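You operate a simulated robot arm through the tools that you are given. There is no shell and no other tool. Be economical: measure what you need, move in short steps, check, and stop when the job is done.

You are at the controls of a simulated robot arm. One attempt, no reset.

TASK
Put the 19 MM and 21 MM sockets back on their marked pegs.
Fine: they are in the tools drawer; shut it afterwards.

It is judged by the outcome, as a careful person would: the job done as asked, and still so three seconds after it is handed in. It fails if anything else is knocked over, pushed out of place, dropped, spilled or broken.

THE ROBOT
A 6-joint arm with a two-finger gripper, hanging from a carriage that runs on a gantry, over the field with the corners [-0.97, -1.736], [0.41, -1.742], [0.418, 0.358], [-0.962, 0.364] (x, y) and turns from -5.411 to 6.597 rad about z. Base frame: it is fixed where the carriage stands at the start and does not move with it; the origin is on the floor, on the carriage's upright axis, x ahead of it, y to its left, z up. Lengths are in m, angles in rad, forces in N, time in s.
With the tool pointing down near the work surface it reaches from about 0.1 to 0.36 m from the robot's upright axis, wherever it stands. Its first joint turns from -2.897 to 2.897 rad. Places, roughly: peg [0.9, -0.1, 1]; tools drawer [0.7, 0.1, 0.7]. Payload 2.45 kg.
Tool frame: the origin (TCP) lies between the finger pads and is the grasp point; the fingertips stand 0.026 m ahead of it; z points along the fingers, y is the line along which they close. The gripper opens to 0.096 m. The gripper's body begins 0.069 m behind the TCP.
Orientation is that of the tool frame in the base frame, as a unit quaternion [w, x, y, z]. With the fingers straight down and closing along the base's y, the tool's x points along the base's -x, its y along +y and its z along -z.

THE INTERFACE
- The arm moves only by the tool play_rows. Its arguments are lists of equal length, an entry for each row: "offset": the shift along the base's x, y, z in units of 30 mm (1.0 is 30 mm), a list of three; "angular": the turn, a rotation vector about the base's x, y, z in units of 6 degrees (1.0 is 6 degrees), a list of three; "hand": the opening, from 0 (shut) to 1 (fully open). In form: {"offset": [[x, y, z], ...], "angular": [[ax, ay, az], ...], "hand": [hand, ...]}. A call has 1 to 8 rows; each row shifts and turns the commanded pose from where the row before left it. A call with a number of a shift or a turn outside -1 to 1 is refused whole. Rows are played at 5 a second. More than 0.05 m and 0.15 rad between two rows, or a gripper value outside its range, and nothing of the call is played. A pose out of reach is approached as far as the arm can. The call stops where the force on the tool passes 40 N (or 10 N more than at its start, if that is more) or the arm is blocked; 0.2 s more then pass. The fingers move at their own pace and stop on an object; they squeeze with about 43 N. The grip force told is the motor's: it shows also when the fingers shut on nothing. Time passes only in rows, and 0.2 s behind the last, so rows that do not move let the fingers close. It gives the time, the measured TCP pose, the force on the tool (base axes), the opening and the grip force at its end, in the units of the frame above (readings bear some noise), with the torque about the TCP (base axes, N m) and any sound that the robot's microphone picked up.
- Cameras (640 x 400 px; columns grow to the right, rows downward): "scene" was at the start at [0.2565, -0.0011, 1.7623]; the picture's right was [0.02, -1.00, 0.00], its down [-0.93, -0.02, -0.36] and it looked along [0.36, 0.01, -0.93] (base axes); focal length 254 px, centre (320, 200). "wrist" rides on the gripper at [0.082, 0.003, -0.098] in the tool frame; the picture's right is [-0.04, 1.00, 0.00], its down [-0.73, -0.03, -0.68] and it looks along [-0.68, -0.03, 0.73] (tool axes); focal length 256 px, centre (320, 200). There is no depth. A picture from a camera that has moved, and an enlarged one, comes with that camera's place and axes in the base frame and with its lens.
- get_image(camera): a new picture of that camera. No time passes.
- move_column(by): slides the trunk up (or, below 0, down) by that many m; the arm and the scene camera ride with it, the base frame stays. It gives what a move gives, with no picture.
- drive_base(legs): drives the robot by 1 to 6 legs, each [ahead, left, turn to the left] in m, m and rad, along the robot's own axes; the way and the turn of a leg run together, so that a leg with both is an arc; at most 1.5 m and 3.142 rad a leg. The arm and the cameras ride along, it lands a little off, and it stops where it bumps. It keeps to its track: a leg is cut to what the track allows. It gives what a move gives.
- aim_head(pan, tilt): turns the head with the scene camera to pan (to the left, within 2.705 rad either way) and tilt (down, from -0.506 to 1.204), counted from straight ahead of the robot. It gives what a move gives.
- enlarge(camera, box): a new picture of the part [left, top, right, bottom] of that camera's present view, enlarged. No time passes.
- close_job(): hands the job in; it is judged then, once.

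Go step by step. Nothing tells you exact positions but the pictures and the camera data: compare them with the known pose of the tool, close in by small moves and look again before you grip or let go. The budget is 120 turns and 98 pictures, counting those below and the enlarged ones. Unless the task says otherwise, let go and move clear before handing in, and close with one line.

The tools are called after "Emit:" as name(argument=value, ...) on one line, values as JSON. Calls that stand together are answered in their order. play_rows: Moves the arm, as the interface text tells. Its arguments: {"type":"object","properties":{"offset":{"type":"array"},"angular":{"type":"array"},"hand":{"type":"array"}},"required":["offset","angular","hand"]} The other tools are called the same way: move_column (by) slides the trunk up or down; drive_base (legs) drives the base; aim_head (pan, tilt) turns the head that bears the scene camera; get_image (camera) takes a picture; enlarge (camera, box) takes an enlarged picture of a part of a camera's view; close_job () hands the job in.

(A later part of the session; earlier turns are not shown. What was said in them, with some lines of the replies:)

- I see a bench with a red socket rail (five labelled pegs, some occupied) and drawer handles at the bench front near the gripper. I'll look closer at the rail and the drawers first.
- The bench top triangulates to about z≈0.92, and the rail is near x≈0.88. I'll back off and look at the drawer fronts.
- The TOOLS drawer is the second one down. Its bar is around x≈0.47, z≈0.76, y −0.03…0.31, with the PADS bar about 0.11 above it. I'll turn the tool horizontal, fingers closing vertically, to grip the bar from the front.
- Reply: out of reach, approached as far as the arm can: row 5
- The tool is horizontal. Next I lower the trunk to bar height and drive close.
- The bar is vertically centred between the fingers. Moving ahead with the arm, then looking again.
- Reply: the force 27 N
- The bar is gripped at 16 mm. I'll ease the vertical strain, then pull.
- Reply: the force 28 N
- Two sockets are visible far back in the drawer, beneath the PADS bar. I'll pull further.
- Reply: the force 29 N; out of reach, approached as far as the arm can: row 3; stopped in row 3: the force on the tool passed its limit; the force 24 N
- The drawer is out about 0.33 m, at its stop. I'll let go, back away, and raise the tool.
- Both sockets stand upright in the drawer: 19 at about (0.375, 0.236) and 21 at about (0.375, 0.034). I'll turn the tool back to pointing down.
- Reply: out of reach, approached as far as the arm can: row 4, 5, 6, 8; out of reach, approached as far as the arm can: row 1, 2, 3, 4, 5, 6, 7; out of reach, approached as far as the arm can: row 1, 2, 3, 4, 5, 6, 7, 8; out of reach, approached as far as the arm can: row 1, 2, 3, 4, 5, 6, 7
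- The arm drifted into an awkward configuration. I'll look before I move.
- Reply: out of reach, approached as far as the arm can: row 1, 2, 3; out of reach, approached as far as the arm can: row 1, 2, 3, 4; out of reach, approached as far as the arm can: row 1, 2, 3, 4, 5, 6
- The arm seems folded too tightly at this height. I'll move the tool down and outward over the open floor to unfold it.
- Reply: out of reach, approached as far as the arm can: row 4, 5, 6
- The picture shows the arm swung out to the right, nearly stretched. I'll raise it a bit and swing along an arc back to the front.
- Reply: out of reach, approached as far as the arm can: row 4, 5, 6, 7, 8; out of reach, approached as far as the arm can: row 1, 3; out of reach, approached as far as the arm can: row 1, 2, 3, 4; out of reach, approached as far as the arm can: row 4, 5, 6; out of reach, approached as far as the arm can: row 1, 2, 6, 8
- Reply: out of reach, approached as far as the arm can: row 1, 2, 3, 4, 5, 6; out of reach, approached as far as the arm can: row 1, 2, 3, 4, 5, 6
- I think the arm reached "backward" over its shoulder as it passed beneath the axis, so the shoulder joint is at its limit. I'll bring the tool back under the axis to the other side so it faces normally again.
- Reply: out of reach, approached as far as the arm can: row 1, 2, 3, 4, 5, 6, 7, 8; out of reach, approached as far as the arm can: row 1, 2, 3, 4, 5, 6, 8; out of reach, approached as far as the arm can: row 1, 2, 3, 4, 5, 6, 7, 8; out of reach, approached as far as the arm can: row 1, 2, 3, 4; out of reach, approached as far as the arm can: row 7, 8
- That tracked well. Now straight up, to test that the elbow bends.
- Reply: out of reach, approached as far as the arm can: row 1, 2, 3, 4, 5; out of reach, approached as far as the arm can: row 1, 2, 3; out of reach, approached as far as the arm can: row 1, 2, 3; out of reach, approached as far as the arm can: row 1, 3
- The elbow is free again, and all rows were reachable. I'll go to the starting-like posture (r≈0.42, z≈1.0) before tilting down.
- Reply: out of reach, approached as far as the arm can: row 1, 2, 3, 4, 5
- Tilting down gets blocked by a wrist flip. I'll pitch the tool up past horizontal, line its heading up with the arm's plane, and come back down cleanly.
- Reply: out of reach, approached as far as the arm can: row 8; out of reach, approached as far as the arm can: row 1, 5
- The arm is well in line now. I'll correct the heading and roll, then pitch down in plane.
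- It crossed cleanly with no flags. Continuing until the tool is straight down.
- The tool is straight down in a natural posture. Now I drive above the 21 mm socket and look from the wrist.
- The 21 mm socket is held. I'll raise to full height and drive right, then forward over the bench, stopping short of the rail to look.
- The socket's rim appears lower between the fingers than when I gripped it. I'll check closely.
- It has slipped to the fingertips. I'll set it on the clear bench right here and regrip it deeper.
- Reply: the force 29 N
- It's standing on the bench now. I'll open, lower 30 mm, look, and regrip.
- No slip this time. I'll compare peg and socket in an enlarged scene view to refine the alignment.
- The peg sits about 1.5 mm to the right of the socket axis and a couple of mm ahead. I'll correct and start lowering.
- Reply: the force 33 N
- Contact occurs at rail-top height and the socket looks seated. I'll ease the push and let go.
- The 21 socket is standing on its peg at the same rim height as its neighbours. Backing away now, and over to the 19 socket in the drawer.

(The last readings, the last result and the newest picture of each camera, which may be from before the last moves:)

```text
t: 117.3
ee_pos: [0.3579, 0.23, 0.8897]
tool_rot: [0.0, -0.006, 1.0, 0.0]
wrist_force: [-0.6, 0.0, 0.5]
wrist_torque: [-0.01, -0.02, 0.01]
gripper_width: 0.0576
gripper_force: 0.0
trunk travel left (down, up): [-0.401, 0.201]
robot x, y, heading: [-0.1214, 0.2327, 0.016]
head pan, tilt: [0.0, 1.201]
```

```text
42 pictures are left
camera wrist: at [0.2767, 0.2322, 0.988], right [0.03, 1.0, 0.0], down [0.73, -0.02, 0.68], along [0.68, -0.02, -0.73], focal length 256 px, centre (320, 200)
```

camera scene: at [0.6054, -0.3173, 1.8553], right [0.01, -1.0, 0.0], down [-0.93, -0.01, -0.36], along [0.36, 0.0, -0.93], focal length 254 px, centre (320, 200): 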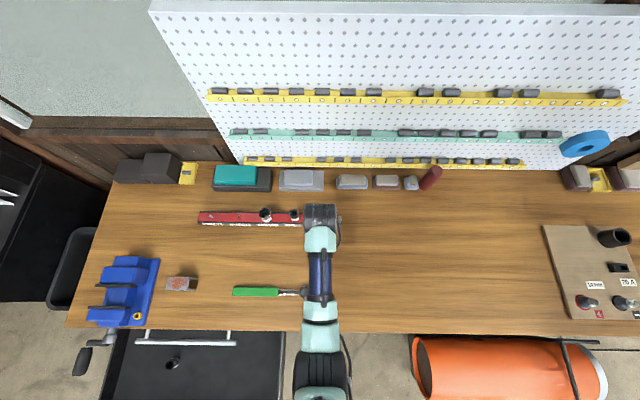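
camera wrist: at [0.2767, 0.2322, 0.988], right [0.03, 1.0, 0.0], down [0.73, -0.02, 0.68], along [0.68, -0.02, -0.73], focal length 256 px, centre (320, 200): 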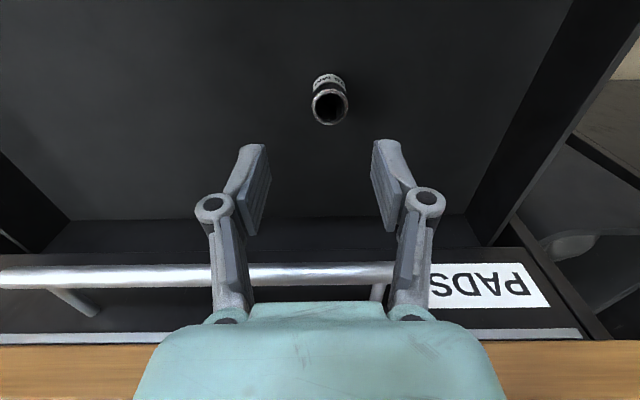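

Emit:
play_rows(offset=[[0.46, 0.29, 0], [0, 0, 0]], angular=[[0, 0, 0], [0, 0, 0]], hand=[0.7, 0.7])

Emit:
move_column(by=-0.085)

Emit:
get_image(camera="wrist")

```text
t: 118.0
ee_pos: [0.371, 0.2382, 0.8893]
tool_rot: [0.0, -0.006, 1.0, -0.001]
wrist_force: [0.2, 0.6, 0.1]
wrist_torque: [-0.01, -0.04, 0.0]
gripper_width: 0.0673
gripper_force: 0.2
trunk travel left (down, up): [-0.401, 0.201]
robot x, y, heading: [-0.1226, 0.2337, 0.017]
head pan, tilt: [0.0, 1.201]
```

```text
t: 119.2
ee_pos: [0.3707, 0.2392, 0.8038]
tool_rot: [0.0, -0.006, 1.0, 0.0]
wrist_force: [-0.2, 0.9, 0.3]
wrist_torque: [0.0, 0.02, 0.02]
gripper_width: 0.0671
gripper_force: 0.1
trunk travel left (down, up): [-0.316, 0.286]
robot x, y, heading: [-0.1177, 0.2317, 0.013]
head pan, tilt: [0.0, 1.201]
```

```text
41 pictures are left
camera wrist: at [0.29, 0.2409, 0.9035], right [0.03, 1.0, 0.0], down [0.73, -0.02, 0.68], along [0.68, -0.02, -0.73], focal length 256 px, centre (320, 200)
```

wrist: 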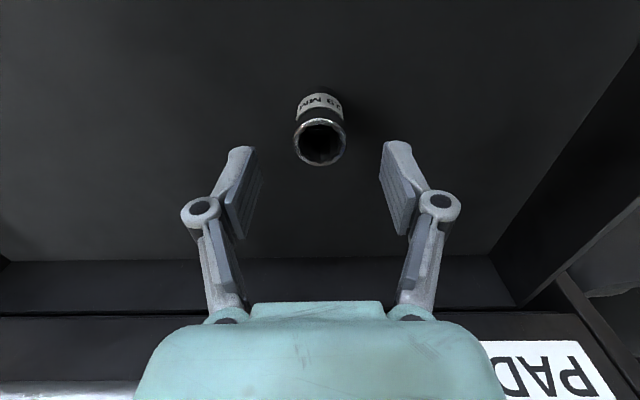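

Emit:
move_column(by=-0.057)

Emit:
play_rows(offset=[[0, 0, 0], [0, 0, 0], [0, 0, 0], [0, 0, 0], [0, 0, 0], [0, 0, 0]], angular=[[0, 0, 0], [0, 0, 0], [0, 0, 0], [0, 0, 0], [0, 0, 0], [0, 0, 0]], hand=[0.5, 0.3, 0, 0, 0, 0])

Emit:
get_image(camera="wrist")

```text
t: 120.1
ee_pos: [0.3712, 0.2372, 0.7462]
tool_rot: [0.0, -0.006, 1.0, 0.0]
wrist_force: [-0.2, 0.1, -0.8]
wrist_torque: [0.0, -0.01, 0.03]
gripper_width: 0.0672
gripper_force: 0.2
trunk travel left (down, up): [-0.259, 0.343]
robot x, y, heading: [-0.1185, 0.2336, 0.012]
head pan, tilt: [0.0, 1.201]
```

```text
t: 121.5
ee_pos: [0.3695, 0.2392, 0.7475]
tool_rot: [-0.001, -0.006, 1.0, 0.0]
wrist_force: [-0.1, 0.1, 2.5]
wrist_torque: [0.01, 0.04, -0.01]
gripper_width: 0.0321
gripper_force: 42.8
trunk travel left (down, up): [-0.259, 0.343]
robot x, y, heading: [-0.1214, 0.2316, 0.014]
head pan, tilt: [0.0, 1.201]
```

```text
40 pictures are left
camera wrist: at [0.2899, 0.2409, 0.8466], right [0.03, 1.0, 0.0], down [0.73, -0.02, 0.68], along [0.68, -0.02, -0.73], focal length 256 px, centre (320, 200)
```

wrist: 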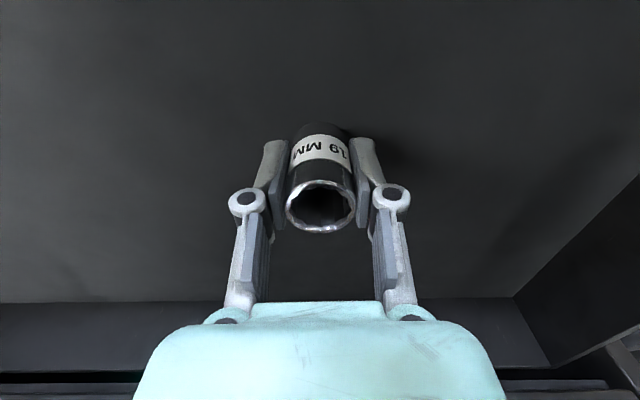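

The 19 mm socket is gripped (32 mm). I'll lift part way and check for slip.

Emit:
move_column(by=0.1)

Emit:
get_image(camera="wrist")

```text
t: 122.9
ee_pos: [0.371, 0.238, 0.8463]
tool_rot: [0.0, -0.007, 1.0, 0.0]
wrist_force: [-0.6, 0.1, -1.4]
wrist_torque: [-0.01, 0.04, 0.06]
gripper_width: 0.0323
gripper_force: 43.4
trunk travel left (down, up): [-0.359, 0.243]
robot x, y, heading: [-0.1209, 0.2332, 0.017]
head pan, tilt: [0.0, 1.201]
```

```text
39 pictures are left
camera wrist: at [0.2897, 0.2409, 0.9464], right [0.03, 1.0, 0.0], down [0.73, -0.02, 0.68], along [0.68, -0.02, -0.73], focal length 256 px, centre (320, 200)
```

wrist: 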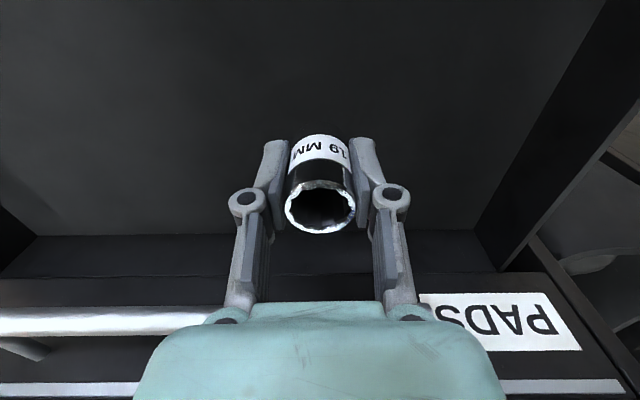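

No slip. Up, across, and forward to just short of the 19 peg.

Emit:
move_column(by=0.235)

Emit:
drive_base(legs=[[0, -0.258, 0], [0.42, 0, 0]])

Emit:
get_image(camera="wrist")

```text
t: 125.3
ee_pos: [0.3713, 0.2392, 1.0806]
tool_rot: [-0.001, -0.007, 1.0, 0.0]
wrist_force: [-0.4, 0.2, -0.9]
wrist_torque: [-0.01, -0.01, 0.01]
gripper_width: 0.0321
gripper_force: 43.3
trunk travel left (down, up): [-0.594, 0.008]
robot x, y, heading: [-0.1207, 0.2316, 0.015]
head pan, tilt: [0.0, 1.201]
```

```text
t: 129.3
ee_pos: [0.7834, -0.0166, 1.081]
tool_rot: [-0.001, -0.007, 1.0, 0.0]
wrist_force: [-0.6, 0.1, -0.2]
wrist_torque: [0.01, -0.01, 0.0]
gripper_width: 0.0323
gripper_force: 42.7
trunk travel left (down, up): [-0.594, 0.008]
robot x, y, heading: [0.2949, -0.023, 0.019]
head pan, tilt: [0.0, 1.201]
```

```text
38 pictures are left
camera wrist: at [0.7025, -0.0138, 1.1814], right [0.03, 1.0, 0.0], down [0.73, -0.02, 0.68], along [0.68, -0.02, -0.73], focal length 256 px, centre (320, 200)
```

wrist: 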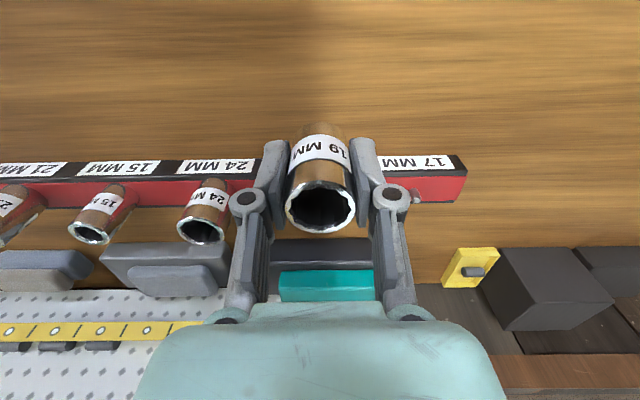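

Emit:
drive_base(legs=[[0.085, 0, 0]])

Emit:
play_rows(offset=[[0.3, -0.1, 0], [0, 0, 0]], angular=[[0, 0, 0], [0, 0, 0]], hand=[0, 0])

Emit:
enlarge(camera="wrist", box=[240, 40, 400, 240])

```text
t: 130.4
ee_pos: [0.87, -0.0161, 1.0824]
tool_rot: [0.0, -0.006, 1.0, 0.0]
wrist_force: [0.0, 0.0, -1.8]
wrist_torque: [0.02, -0.04, -0.02]
gripper_width: 0.032
gripper_force: 43.3
trunk travel left (down, up): [-0.594, 0.008]
robot x, y, heading: [0.3783, -0.0236, 0.019]
head pan, tilt: [0.0, 1.201]
```

```text
t: 131.0
ee_pos: [0.8774, -0.0199, 1.0822]
tool_rot: [0.0, -0.006, 1.0, 0.0]
wrist_force: [-0.3, -0.3, -0.3]
wrist_torque: [-0.03, 0.0, 0.01]
gripper_width: 0.0321
gripper_force: 43.1
trunk travel left (down, up): [-0.594, 0.008]
robot x, y, heading: [0.3785, -0.0218, 0.017]
head pan, tilt: [0.0, 1.201]
```

```text
2.00 times, centred on (320, 140) of wrist
camera zoom: at [0.7967, -0.0167, 1.181], right [0.03, 1.0, 0.0], down [0.73, -0.02, 0.68], along [0.68, -0.02, -0.73], focal length 512 px, centre (320, 320)
```

zoom: 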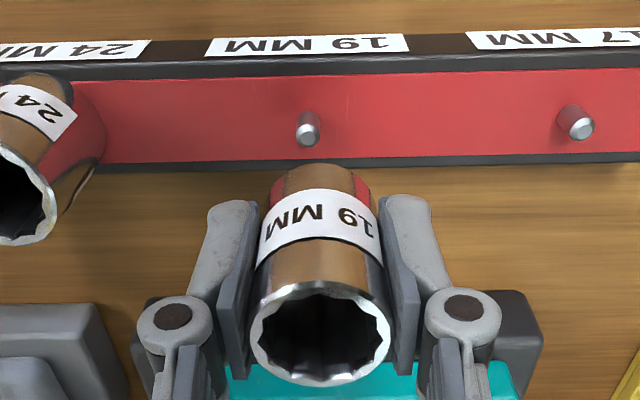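

The peg is clearly visible, about 5 mm to the right of the socket axis and 3 mm nearer. I'll correct, then lower gently.

Emit:
play_rows(offset=[[-0.115, -0.16, 0], [0, 0, -0.6], [0, 0, -0.6], [0, 0, 0]], angular=[[0, 0, 0], [0, 0, 0], [0, 0, 0], [0, 0, 0]], hand=[0, 0, 0, 0])

Emit:
enlarge(camera="wrist", box=[240, 60, 400, 160])

```text
t: 132.0
ee_pos: [0.8746, -0.026, 1.0453]
tool_rot: [0.0, -0.007, 1.0, 0.0]
wrist_force: [0.4, 0.6, -0.8]
wrist_torque: [0.01, 0.02, -0.01]
gripper_width: 0.0322
gripper_force: 43.4
trunk travel left (down, up): [-0.594, 0.008]
robot x, y, heading: [0.3828, -0.0184, 0.018]
head pan, tilt: [0.0, 1.201]
```

```text
4.00 times, centred on (320, 110) of wrist
camera zoom: at [0.7933, -0.0226, 1.1442], right [0.03, 1.0, 0.0], down [0.73, -0.02, 0.68], along [0.68, -0.02, -0.73], focal length 1024 px, centre (320, 560)
```

zoom: 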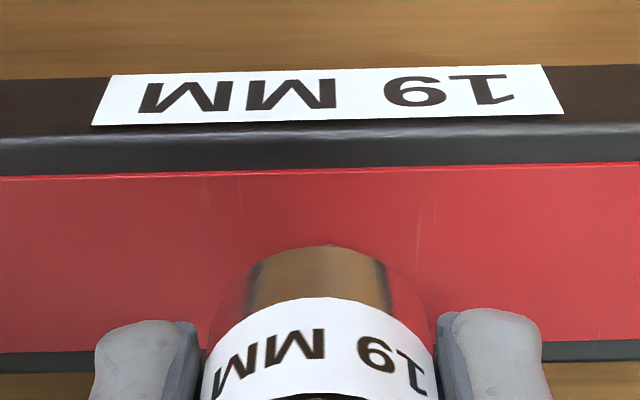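

Emit:
play_rows(offset=[[0, 0.025, -0.2], [0, 0, -0.2], [0, 0, -0.15], [0, 0, -0.15], [0, 0, -0.1]], angular=[[0, 0, 0], [0, 0, 0], [0, 0, 0], [0, 0, 0], [0, 0, 0]], hand=[0, 0, 0, 0, 0])

Emit:
play_rows(offset=[[0, 0, -0.08], [0, 0, -0.08], [0, 0, -0.08], [0, 0, -0.08]], angular=[[0, 0, 0], [0, 0, 0], [0, 0, 0], [0, 0, 0]], hand=[0, 0, 0, 0])

Emit:
enlarge(camera="wrist", box=[240, 60, 400, 160])

```text
t: 133.2
ee_pos: [0.8761, -0.0237, 1.0221]
tool_rot: [0.0, -0.006, 1.0, 0.0]
wrist_force: [0.5, 1.2, -0.7]
wrist_torque: [-0.03, 0.01, 0.03]
gripper_width: 0.0321
gripper_force: 43.2
trunk travel left (down, up): [-0.594, 0.008]
robot x, y, heading: [0.3798, -0.0202, 0.016]
head pan, tilt: [0.0, 1.201]
```

```text
t: 134.2
ee_pos: [0.8775, -0.021, 1.0137]
tool_rot: [0.001, -0.008, 1.0, 0.001]
wrist_force: [-6.9, 2.1, 32.1]
wrist_torque: [0.05, 0.15, -0.02]
gripper_width: 0.0322
gripper_force: 42.9
trunk travel left (down, up): [-0.594, 0.008]
robot x, y, heading: [0.3814, -0.0197, 0.017]
head pan, tilt: [0.0, 1.201]
```

```text
4.00 times, centred on (320, 110) of wrist
camera zoom: at [0.7961, -0.0198, 1.1126], right [0.03, 1.0, 0.0], down [0.73, -0.02, 0.68], along [0.68, -0.02, -0.73], focal length 1024 px, centre (320, 560)
```

zoom: 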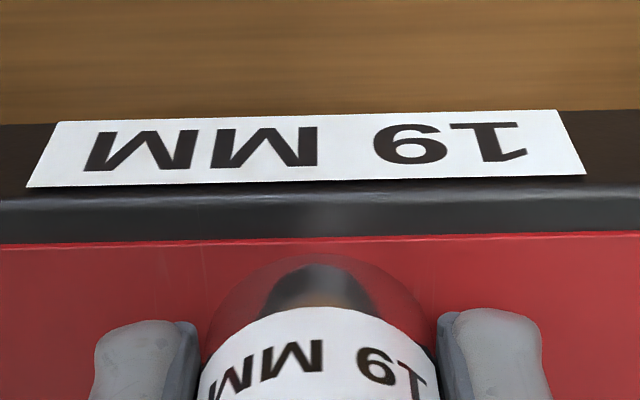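

Contact is at the expected seated height. Easing off and releasing.

Emit:
play_rows(offset=[[-0.03, 0, 0.07], [0, 0, 0], [0, 0, 0], [0, 0, 0], [0, 0, 0]], angular=[[0, 0, 0], [0, 0, 0], [0, 0, 0], [0, 0, 0], [0, 0, 0]], hand=[0, 0.4, 0.55, 0.55, 0.55])

Emit:
play_rows(offset=[[0, 0, 0.8], [0, 0, 0.8], [0, 0, 0.8]], angular=[[0, 0, 0], [0, 0, 0], [0, 0, 0]], hand=[0.55, 0.55, 0.55])

Emit:
get_image(camera="wrist")

```text
t: 135.4
ee_pos: [0.8739, -0.0222, 1.0134]
tool_rot: [0.0, -0.006, 1.0, 0.0]
wrist_force: [0.1, -0.1, -0.7]
wrist_torque: [-0.02, 0.01, -0.02]
gripper_width: 0.0527
gripper_force: 0.1
trunk travel left (down, up): [-0.594, 0.008]
robot x, y, heading: [0.3781, -0.0253, 0.014]
head pan, tilt: [0.0, 1.201]
```

```text
t: 136.2
ee_pos: [0.8743, -0.0238, 1.0863]
tool_rot: [0.0, -0.006, 1.0, 0.0]
wrist_force: [-0.7, 0.2, 1.2]
wrist_torque: [-0.05, -0.02, -0.03]
gripper_width: 0.0526
gripper_force: 0.0
trunk travel left (down, up): [-0.594, 0.008]
robot x, y, heading: [0.3745, -0.0178, 0.02]
head pan, tilt: [0.0, 1.201]
```

```text
34 pictures are left
camera wrist: at [0.7937, -0.0218, 1.1857], right [0.03, 1.0, 0.0], down [0.73, -0.02, 0.68], along [0.68, -0.02, -0.73], focal length 256 px, centre (320, 200)
```

wrist: 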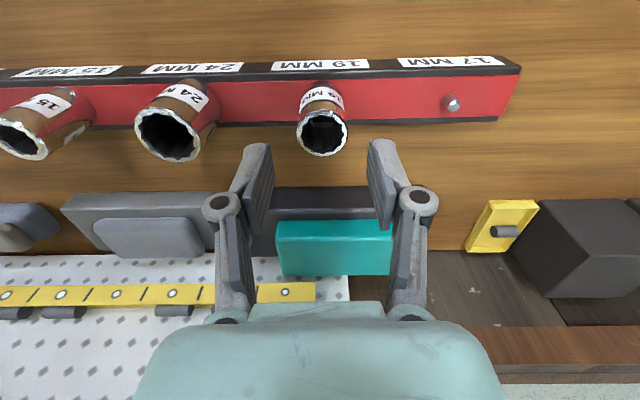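

The 19 socket is seated. I'll back off, check the rail from the scene camera, and then shut the drawer.

Emit:
drive_base(legs=[[-0.68, 0, 0], [0, 0.16, 0]])

Emit:
aim_head(pan=0.0, tilt=0.8)

Emit:
get_image(camera="scene")

Emit:
enlarge(camera="scene", box=[300, 150, 460, 250])

```text
t: 140.9
ee_pos: [0.2066, 0.123, 1.0864]
tool_rot: [0.0, -0.009, 1.0, 0.0]
wrist_force: [-0.2, 0.0, 0.6]
wrist_torque: [-0.03, -0.03, 0.0]
gripper_width: 0.0526
gripper_force: 0.0
trunk travel left (down, up): [-0.594, 0.008]
robot x, y, heading: [-0.2907, 0.1245, 0.021]
head pan, tilt: [0.0, 1.201]
```

```text
t: 141.8
ee_pos: [0.2066, 0.1249, 1.0848]
tool_rot: [0.0, -0.009, 1.0, 0.0]
wrist_force: [0.1, 0.5, 0.3]
wrist_torque: [-0.01, 0.01, -0.03]
gripper_width: 0.0527
gripper_force: 0.1
trunk travel left (down, up): [-0.594, 0.008]
robot x, y, heading: [-0.287, 0.1241, 0.021]
head pan, tilt: [0.0, 0.799]
```

```text
33 pictures are left
camera scene: at [-0.0088, 0.1283, 1.8839], right [0.02, -1.0, 0.0], down [-0.72, -0.02, -0.7], along [0.7, 0.02, -0.72], focal length 254 px, centre (320, 200)
```

scene: 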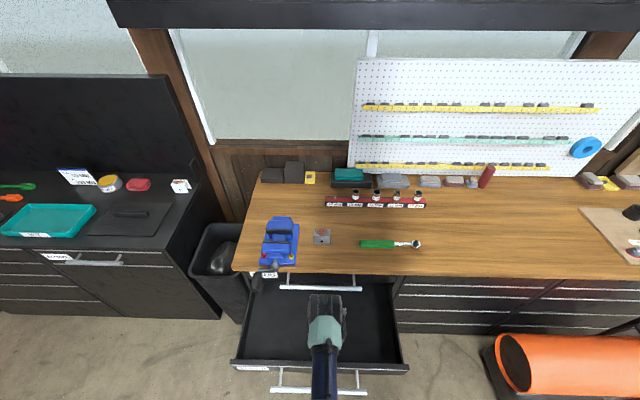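

```text
4.00 times, centred on (380, 200) of scene
camera zoom: at [-0.0088, 0.1283, 1.8839], right [0.02, -1.0, 0.0], down [-0.72, -0.02, -0.7], along [0.7, 0.02, -0.72], focal length 1014 px, centre (80, 200)
```

zoom: 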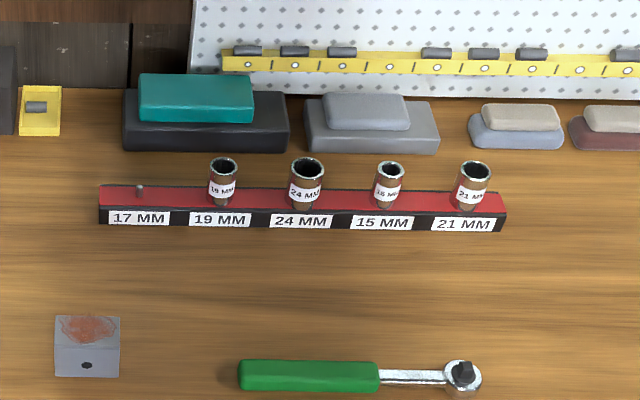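

All four sockets stand upright on the right pegs. Now I'll pitch the closed gripper forward to push the drawer shut.

Emit:
play_rows(offset=[[-0.9, 0, 0], [-0.9, 0, 0], [-0.9, 0, 0], [0, 0, 0], [0, 0, 0], [0, 0, 0], [0, 0, 0], [0, 0, 0]], angular=[[0, 0, 0], [0, 0, 0], [0, 0, 0], [0, -1, 0], [0, -1, 0], [0, -1, 0], [0, -1, 0], [0, -1, 0]], hand=[0, 0, 0, 0, 0, 0, 0, 0])

Emit:
play_rows(offset=[[0, 0, 0], [0, 0, 0], [0, 0, 0], [0, 0, 0], [0, 0, 0], [0, 0, 0]], angular=[[0, -1, 0], [0, -1, 0], [0, -1, 0], [0, -1, 0], [0, -1, 0], [0, -1, 0]], hand=[0, 0, 0, 0, 0, 0])

```text
t: 143.6
ee_pos: [0.1252, 0.1255, 1.0861]
tool_rot: [0.26, -0.01, 0.966, -0.001]
wrist_force: [0.8, -0.3, -0.4]
wrist_torque: [-0.01, 0.03, 0.03]
gripper_width: 0.0
gripper_force: 28.4
trunk travel left (down, up): [-0.594, 0.008]
robot x, y, heading: [-0.2945, 0.1214, 0.025]
head pan, tilt: [0.0, 0.799]
```

```text
t: 145.0
ee_pos: [0.125, 0.124, 1.0867]
tool_rot: [0.545, -0.007, 0.839, -0.006]
wrist_force: [0.2, -0.2, 0.2]
wrist_torque: [0.0, -0.02, -0.01]
gripper_width: 0.0
gripper_force: 29.1
trunk travel left (down, up): [-0.594, 0.008]
robot x, y, heading: [-0.29, 0.125, 0.024]
head pan, tilt: [0.0, 0.799]
```

Emit:
drive_base(legs=[[-0.09, 0.016, 0]])

Emit:
move_column(by=-0.312)

Emit:
get_image(camera="wrist")

Emit:
get_image(camera="scene")

```text
t: 146.1
ee_pos: [0.0372, 0.1382, 1.0866]
tool_rot: [0.545, -0.008, 0.838, -0.005]
wrist_force: [0.6, 0.9, -0.4]
wrist_torque: [-0.02, 0.0, 0.03]
gripper_width: 0.0
gripper_force: 28.6
trunk travel left (down, up): [-0.594, 0.008]
robot x, y, heading: [-0.3769, 0.1381, 0.024]
head pan, tilt: [0.0, 0.799]
```

```text
t: 149.2
ee_pos: [0.037, 0.1384, 0.7737]
tool_rot: [0.545, -0.008, 0.838, -0.005]
wrist_force: [-0.3, 0.5, 0.0]
wrist_torque: [-0.02, 0.0, 0.0]
gripper_width: 0.0
gripper_force: 28.0
trunk travel left (down, up): [-0.282, 0.32]
robot x, y, heading: [-0.3775, 0.1389, 0.022]
head pan, tilt: [0.0, 0.799]
```

```text
31 pictures are left
camera wrist: at [-0.0849, 0.1401, 0.741], right [0.01, 1.0, 0.02], down [-0.32, -0.02, 0.95], along [0.95, -0.01, 0.32], focal length 256 px, centre (320, 200)
```

wrist: 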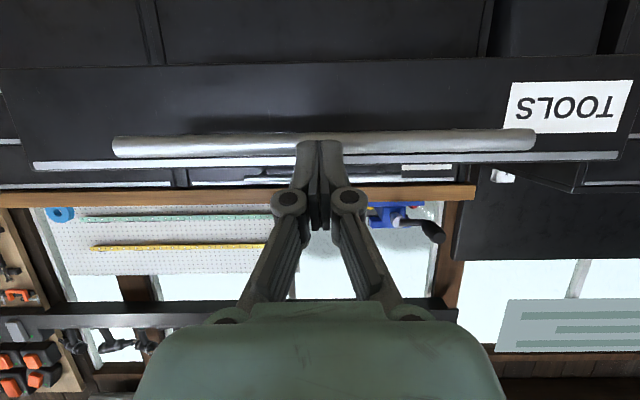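

```text
30 pictures are left
camera scene: at [-0.0961, 0.1421, 1.572], right [0.02, -1.0, 0.0], down [-0.72, -0.02, -0.7], along [0.7, 0.02, -0.72], focal length 254 px, centre (320, 200)
```

scene: 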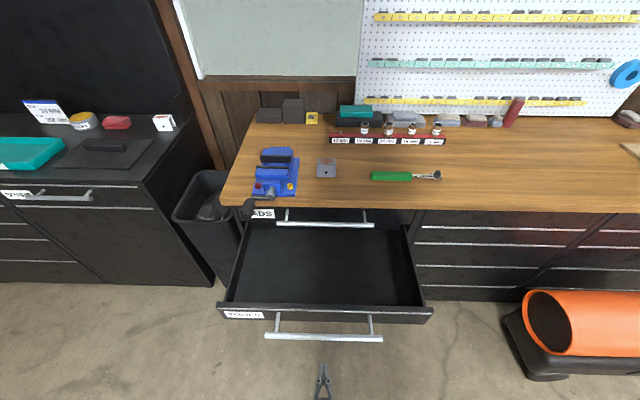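

The tip lines up with the centre of the bar. Pushing by driving ahead.

Emit:
drive_base(legs=[[0.2, 0, 0]])

Emit:
get_image(camera="scene")

```text
t: 150.8
ee_pos: [0.2394, 0.1427, 0.7744]
tool_rot: [0.545, -0.008, 0.838, -0.005]
wrist_force: [0.0, 0.1, 0.0]
wrist_torque: [-0.02, 0.02, -0.01]
gripper_width: 0.0001
gripper_force: 28.4
trunk travel left (down, up): [-0.282, 0.32]
robot x, y, heading: [-0.1765, 0.1453, 0.024]
head pan, tilt: [0.0, 0.799]
```

```text
29 pictures are left
camera scene: at [0.1054, 0.1463, 1.572], right [0.02, -1.0, 0.0], down [-0.72, -0.02, -0.7], along [0.7, 0.01, -0.72], focal length 254 px, centre (320, 200)
```

scene: 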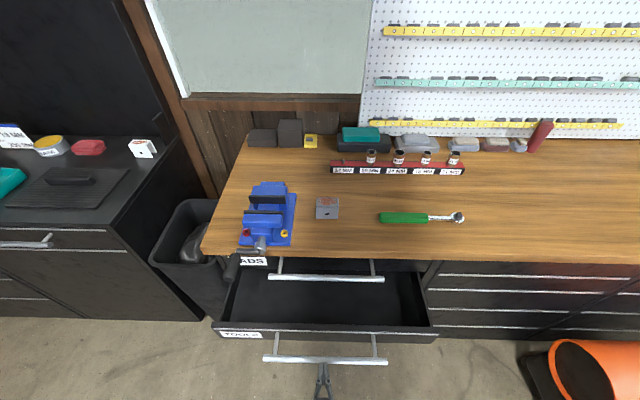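

Emit:
drive_base(legs=[[0.17, 0, 0]])

Emit:
play_rows(offset=[[0.3, 0, 0], [0.3, 0, 0], [0.3, 0, 0], [0.3, 0, 0], [0.3, 0, 0]], angular=[[0, 0, 0], [0, 0, 0], [0, 0, 0], [0, 0, 0], [0, 0, 0]], hand=[0, 0, 0, 0, 0])

Emit:
get_image(camera="scene")

```text
t: 152.3
ee_pos: [0.4096, 0.1471, 0.7754]
tool_rot: [0.545, -0.009, 0.838, -0.004]
wrist_force: [-0.3, 0.1, 0.5]
wrist_torque: [0.0, -0.04, 0.02]
gripper_width: 0.0003
gripper_force: 28.4
trunk travel left (down, up): [-0.282, 0.32]
robot x, y, heading: [-0.0028, 0.1481, 0.018]
head pan, tilt: [0.0, 0.799]
```

```text
t: 153.2
ee_pos: [0.4304, 0.1465, 0.7743]
tool_rot: [0.546, -0.009, 0.838, -0.004]
wrist_force: [-29.1, 1.0, 18.6]
wrist_torque: [0.04, -0.22, -0.04]
gripper_width: 0.006
gripper_force: 28.2
trunk travel left (down, up): [-0.282, 0.32]
robot x, y, heading: [-0.0064, 0.1438, 0.02]
head pan, tilt: [0.0, 0.799]
stopped in row 4: the force on the tool passed its limit (the readings are from after the stop); the commanded pose is now the measured one
```

```text
28 pictures are left
camera scene: at [0.2723, 0.1508, 1.5711], right [0.02, -1.0, 0.0], down [-0.72, -0.02, -0.69], along [0.69, 0.02, -0.72], focal length 254 px, centre (320, 200)
```

scene: 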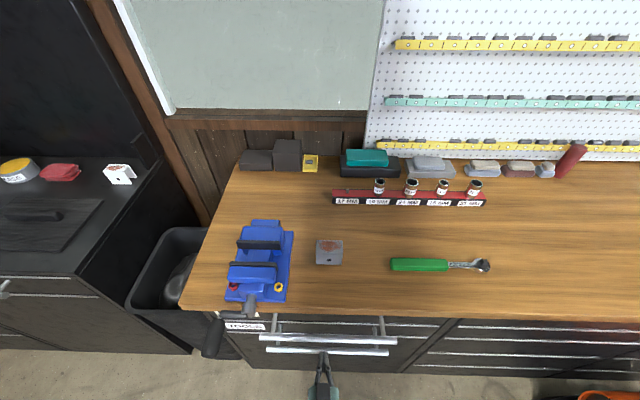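

The drawer hit its closed stop. I'll back off and verify.

Emit:
drive_base(legs=[[-0.4, 0, 0]])

Emit:
get_image(camera="scene")

Emit:
enlarge(camera="scene", box=[200, 170, 380, 282])

Emit:
get_image(camera="wrist")

```text
t: 155.6
ee_pos: [0.0445, 0.1375, 0.7758]
tool_rot: [0.546, -0.008, 0.838, -0.004]
wrist_force: [-0.5, 0.7, -0.7]
wrist_torque: [-0.01, 0.01, 0.03]
gripper_width: 0.0002
gripper_force: 29.2
trunk travel left (down, up): [-0.282, 0.32]
robot x, y, heading: [-0.3979, 0.1402, 0.026]
head pan, tilt: [0.0, 0.799]
```

```text
27 pictures are left
camera scene: at [-0.1172, 0.1415, 1.572], right [0.02, -1.0, 0.0], down [-0.72, -0.02, -0.7], along [0.7, 0.02, -0.72], focal length 254 px, centre (320, 200)
```

scene: 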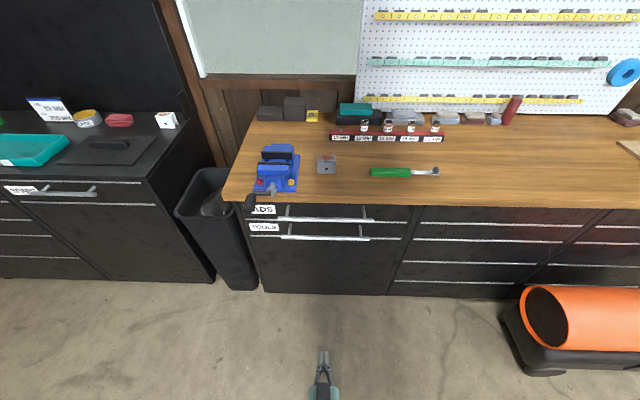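

```text
3.56 times, centred on (290, 226) of scene
camera zoom: at [-0.1172, 0.1415, 1.572], right [0.02, -1.0, 0.0], down [-0.72, -0.02, -0.7], along [0.7, 0.02, -0.72], focal length 902 px, centre (427, 108)
```

zoom: 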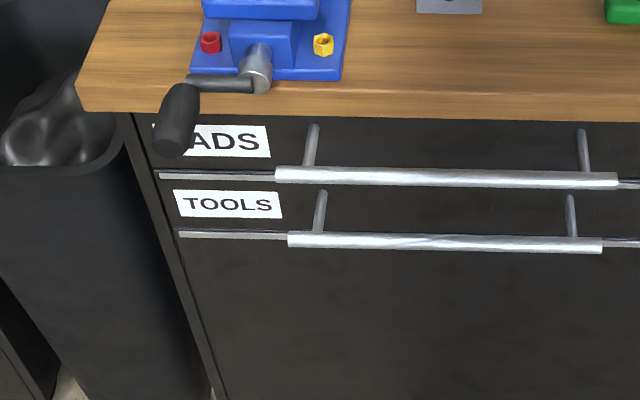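

```text
25 pictures are left
camera wrist: at [-0.0778, 0.1394, 0.7418], right [0.01, 1.0, 0.02], down [-0.33, -0.02, 0.95], along [0.95, -0.01, 0.33], focal length 256 px, centre (320, 200)
```

wrist: 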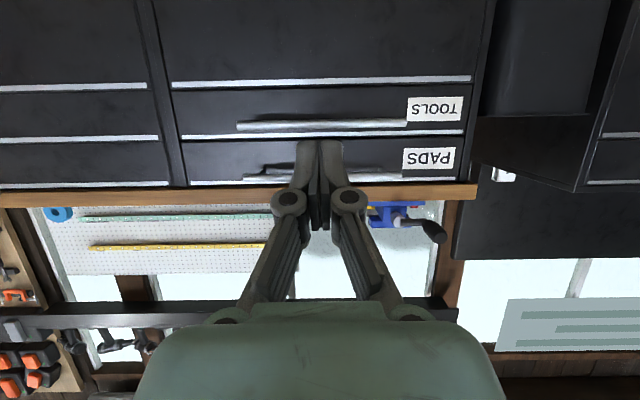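

It looks shut. One more firm push will confirm it sits fully home.

Emit:
drive_base(legs=[[0.37, 0, 0]])

Emit:
play_rows(offset=[[0.2, 0, 0], [0.2, 0, 0], [0.2, 0, 0], [0.2, 0, 0], [0.2, 0, 0], [0.2, 0, 0], [0.2, 0, 0], [0.2, 0, 0]], angular=[[0, 0, 0], [0, 0, 0], [0, 0, 0], [0, 0, 0], [0, 0, 0], [0, 0, 0], [0, 0, 0], [0, 0, 0]], hand=[0, 0, 0, 0, 0, 0, 0, 0])

```text
t: 158.0
ee_pos: [0.4149, 0.1471, 0.7758]
tool_rot: [0.547, -0.009, 0.837, -0.004]
wrist_force: [-0.9, 0.1, 0.0]
wrist_torque: [-0.01, 0.0, 0.02]
gripper_width: 0.0
gripper_force: 28.1
trunk travel left (down, up): [-0.282, 0.32]
robot x, y, heading: [-0.0291, 0.1425, 0.028]
head pan, tilt: [0.0, 0.799]
```

```text
t: 159.0
ee_pos: [0.4305, 0.1486, 0.776]
tool_rot: [0.547, -0.009, 0.837, -0.004]
wrist_force: [-26.4, 0.1, 16.9]
wrist_torque: [0.05, -0.18, -0.05]
gripper_width: 0.0062
gripper_force: 28.7
trunk travel left (down, up): [-0.282, 0.32]
robot x, y, heading: [-0.0288, 0.1484, 0.021]
head pan, tilt: [0.0, 0.799]
stopped in row 4: the force on the tool passed its limit (the readings are from after the stop); the commanded pose is now the measured one
```

It hit the same hard stop, so the drawer is fully shut. I'll back clear and take a last look.

Emit:
drive_base(legs=[[-0.4, 0, 0]])

Emit:
enlarge(camera="scene", box=[230, 90, 470, 240])

```text
t: 161.4
ee_pos: [0.0517, 0.1422, 0.7772]
tool_rot: [0.548, -0.015, 0.836, 0.0]
wrist_force: [0.3, 0.2, -0.4]
wrist_torque: [0.0, 0.0, 0.0]
gripper_width: 0.0
gripper_force: 28.4
trunk travel left (down, up): [-0.282, 0.32]
robot x, y, heading: [-0.4101, 0.1332, 0.042]
head pan, tilt: [0.0, 0.799]
```

```text
2.67 times, centred on (350, 165) of scene
camera zoom: at [-0.1324, 0.1427, 1.572], right [0.04, -1.0, 0.0], down [-0.72, -0.03, -0.7], along [0.7, 0.03, -0.72], focal length 676 px, centre (240, 293)
```

zoom: 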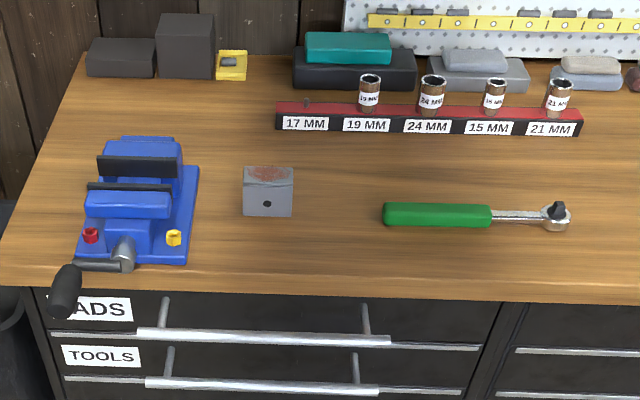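

Both sockets stand on their marked pegs, the drawer is shut, and nothing else has moved. Handing in.

Emit:
close_job()

```text
The job is handed in.
```

The 19 MM and 21 MM sockets are back on their marked pegs, the tools drawer is shut, and nothing else on the bench was moved.
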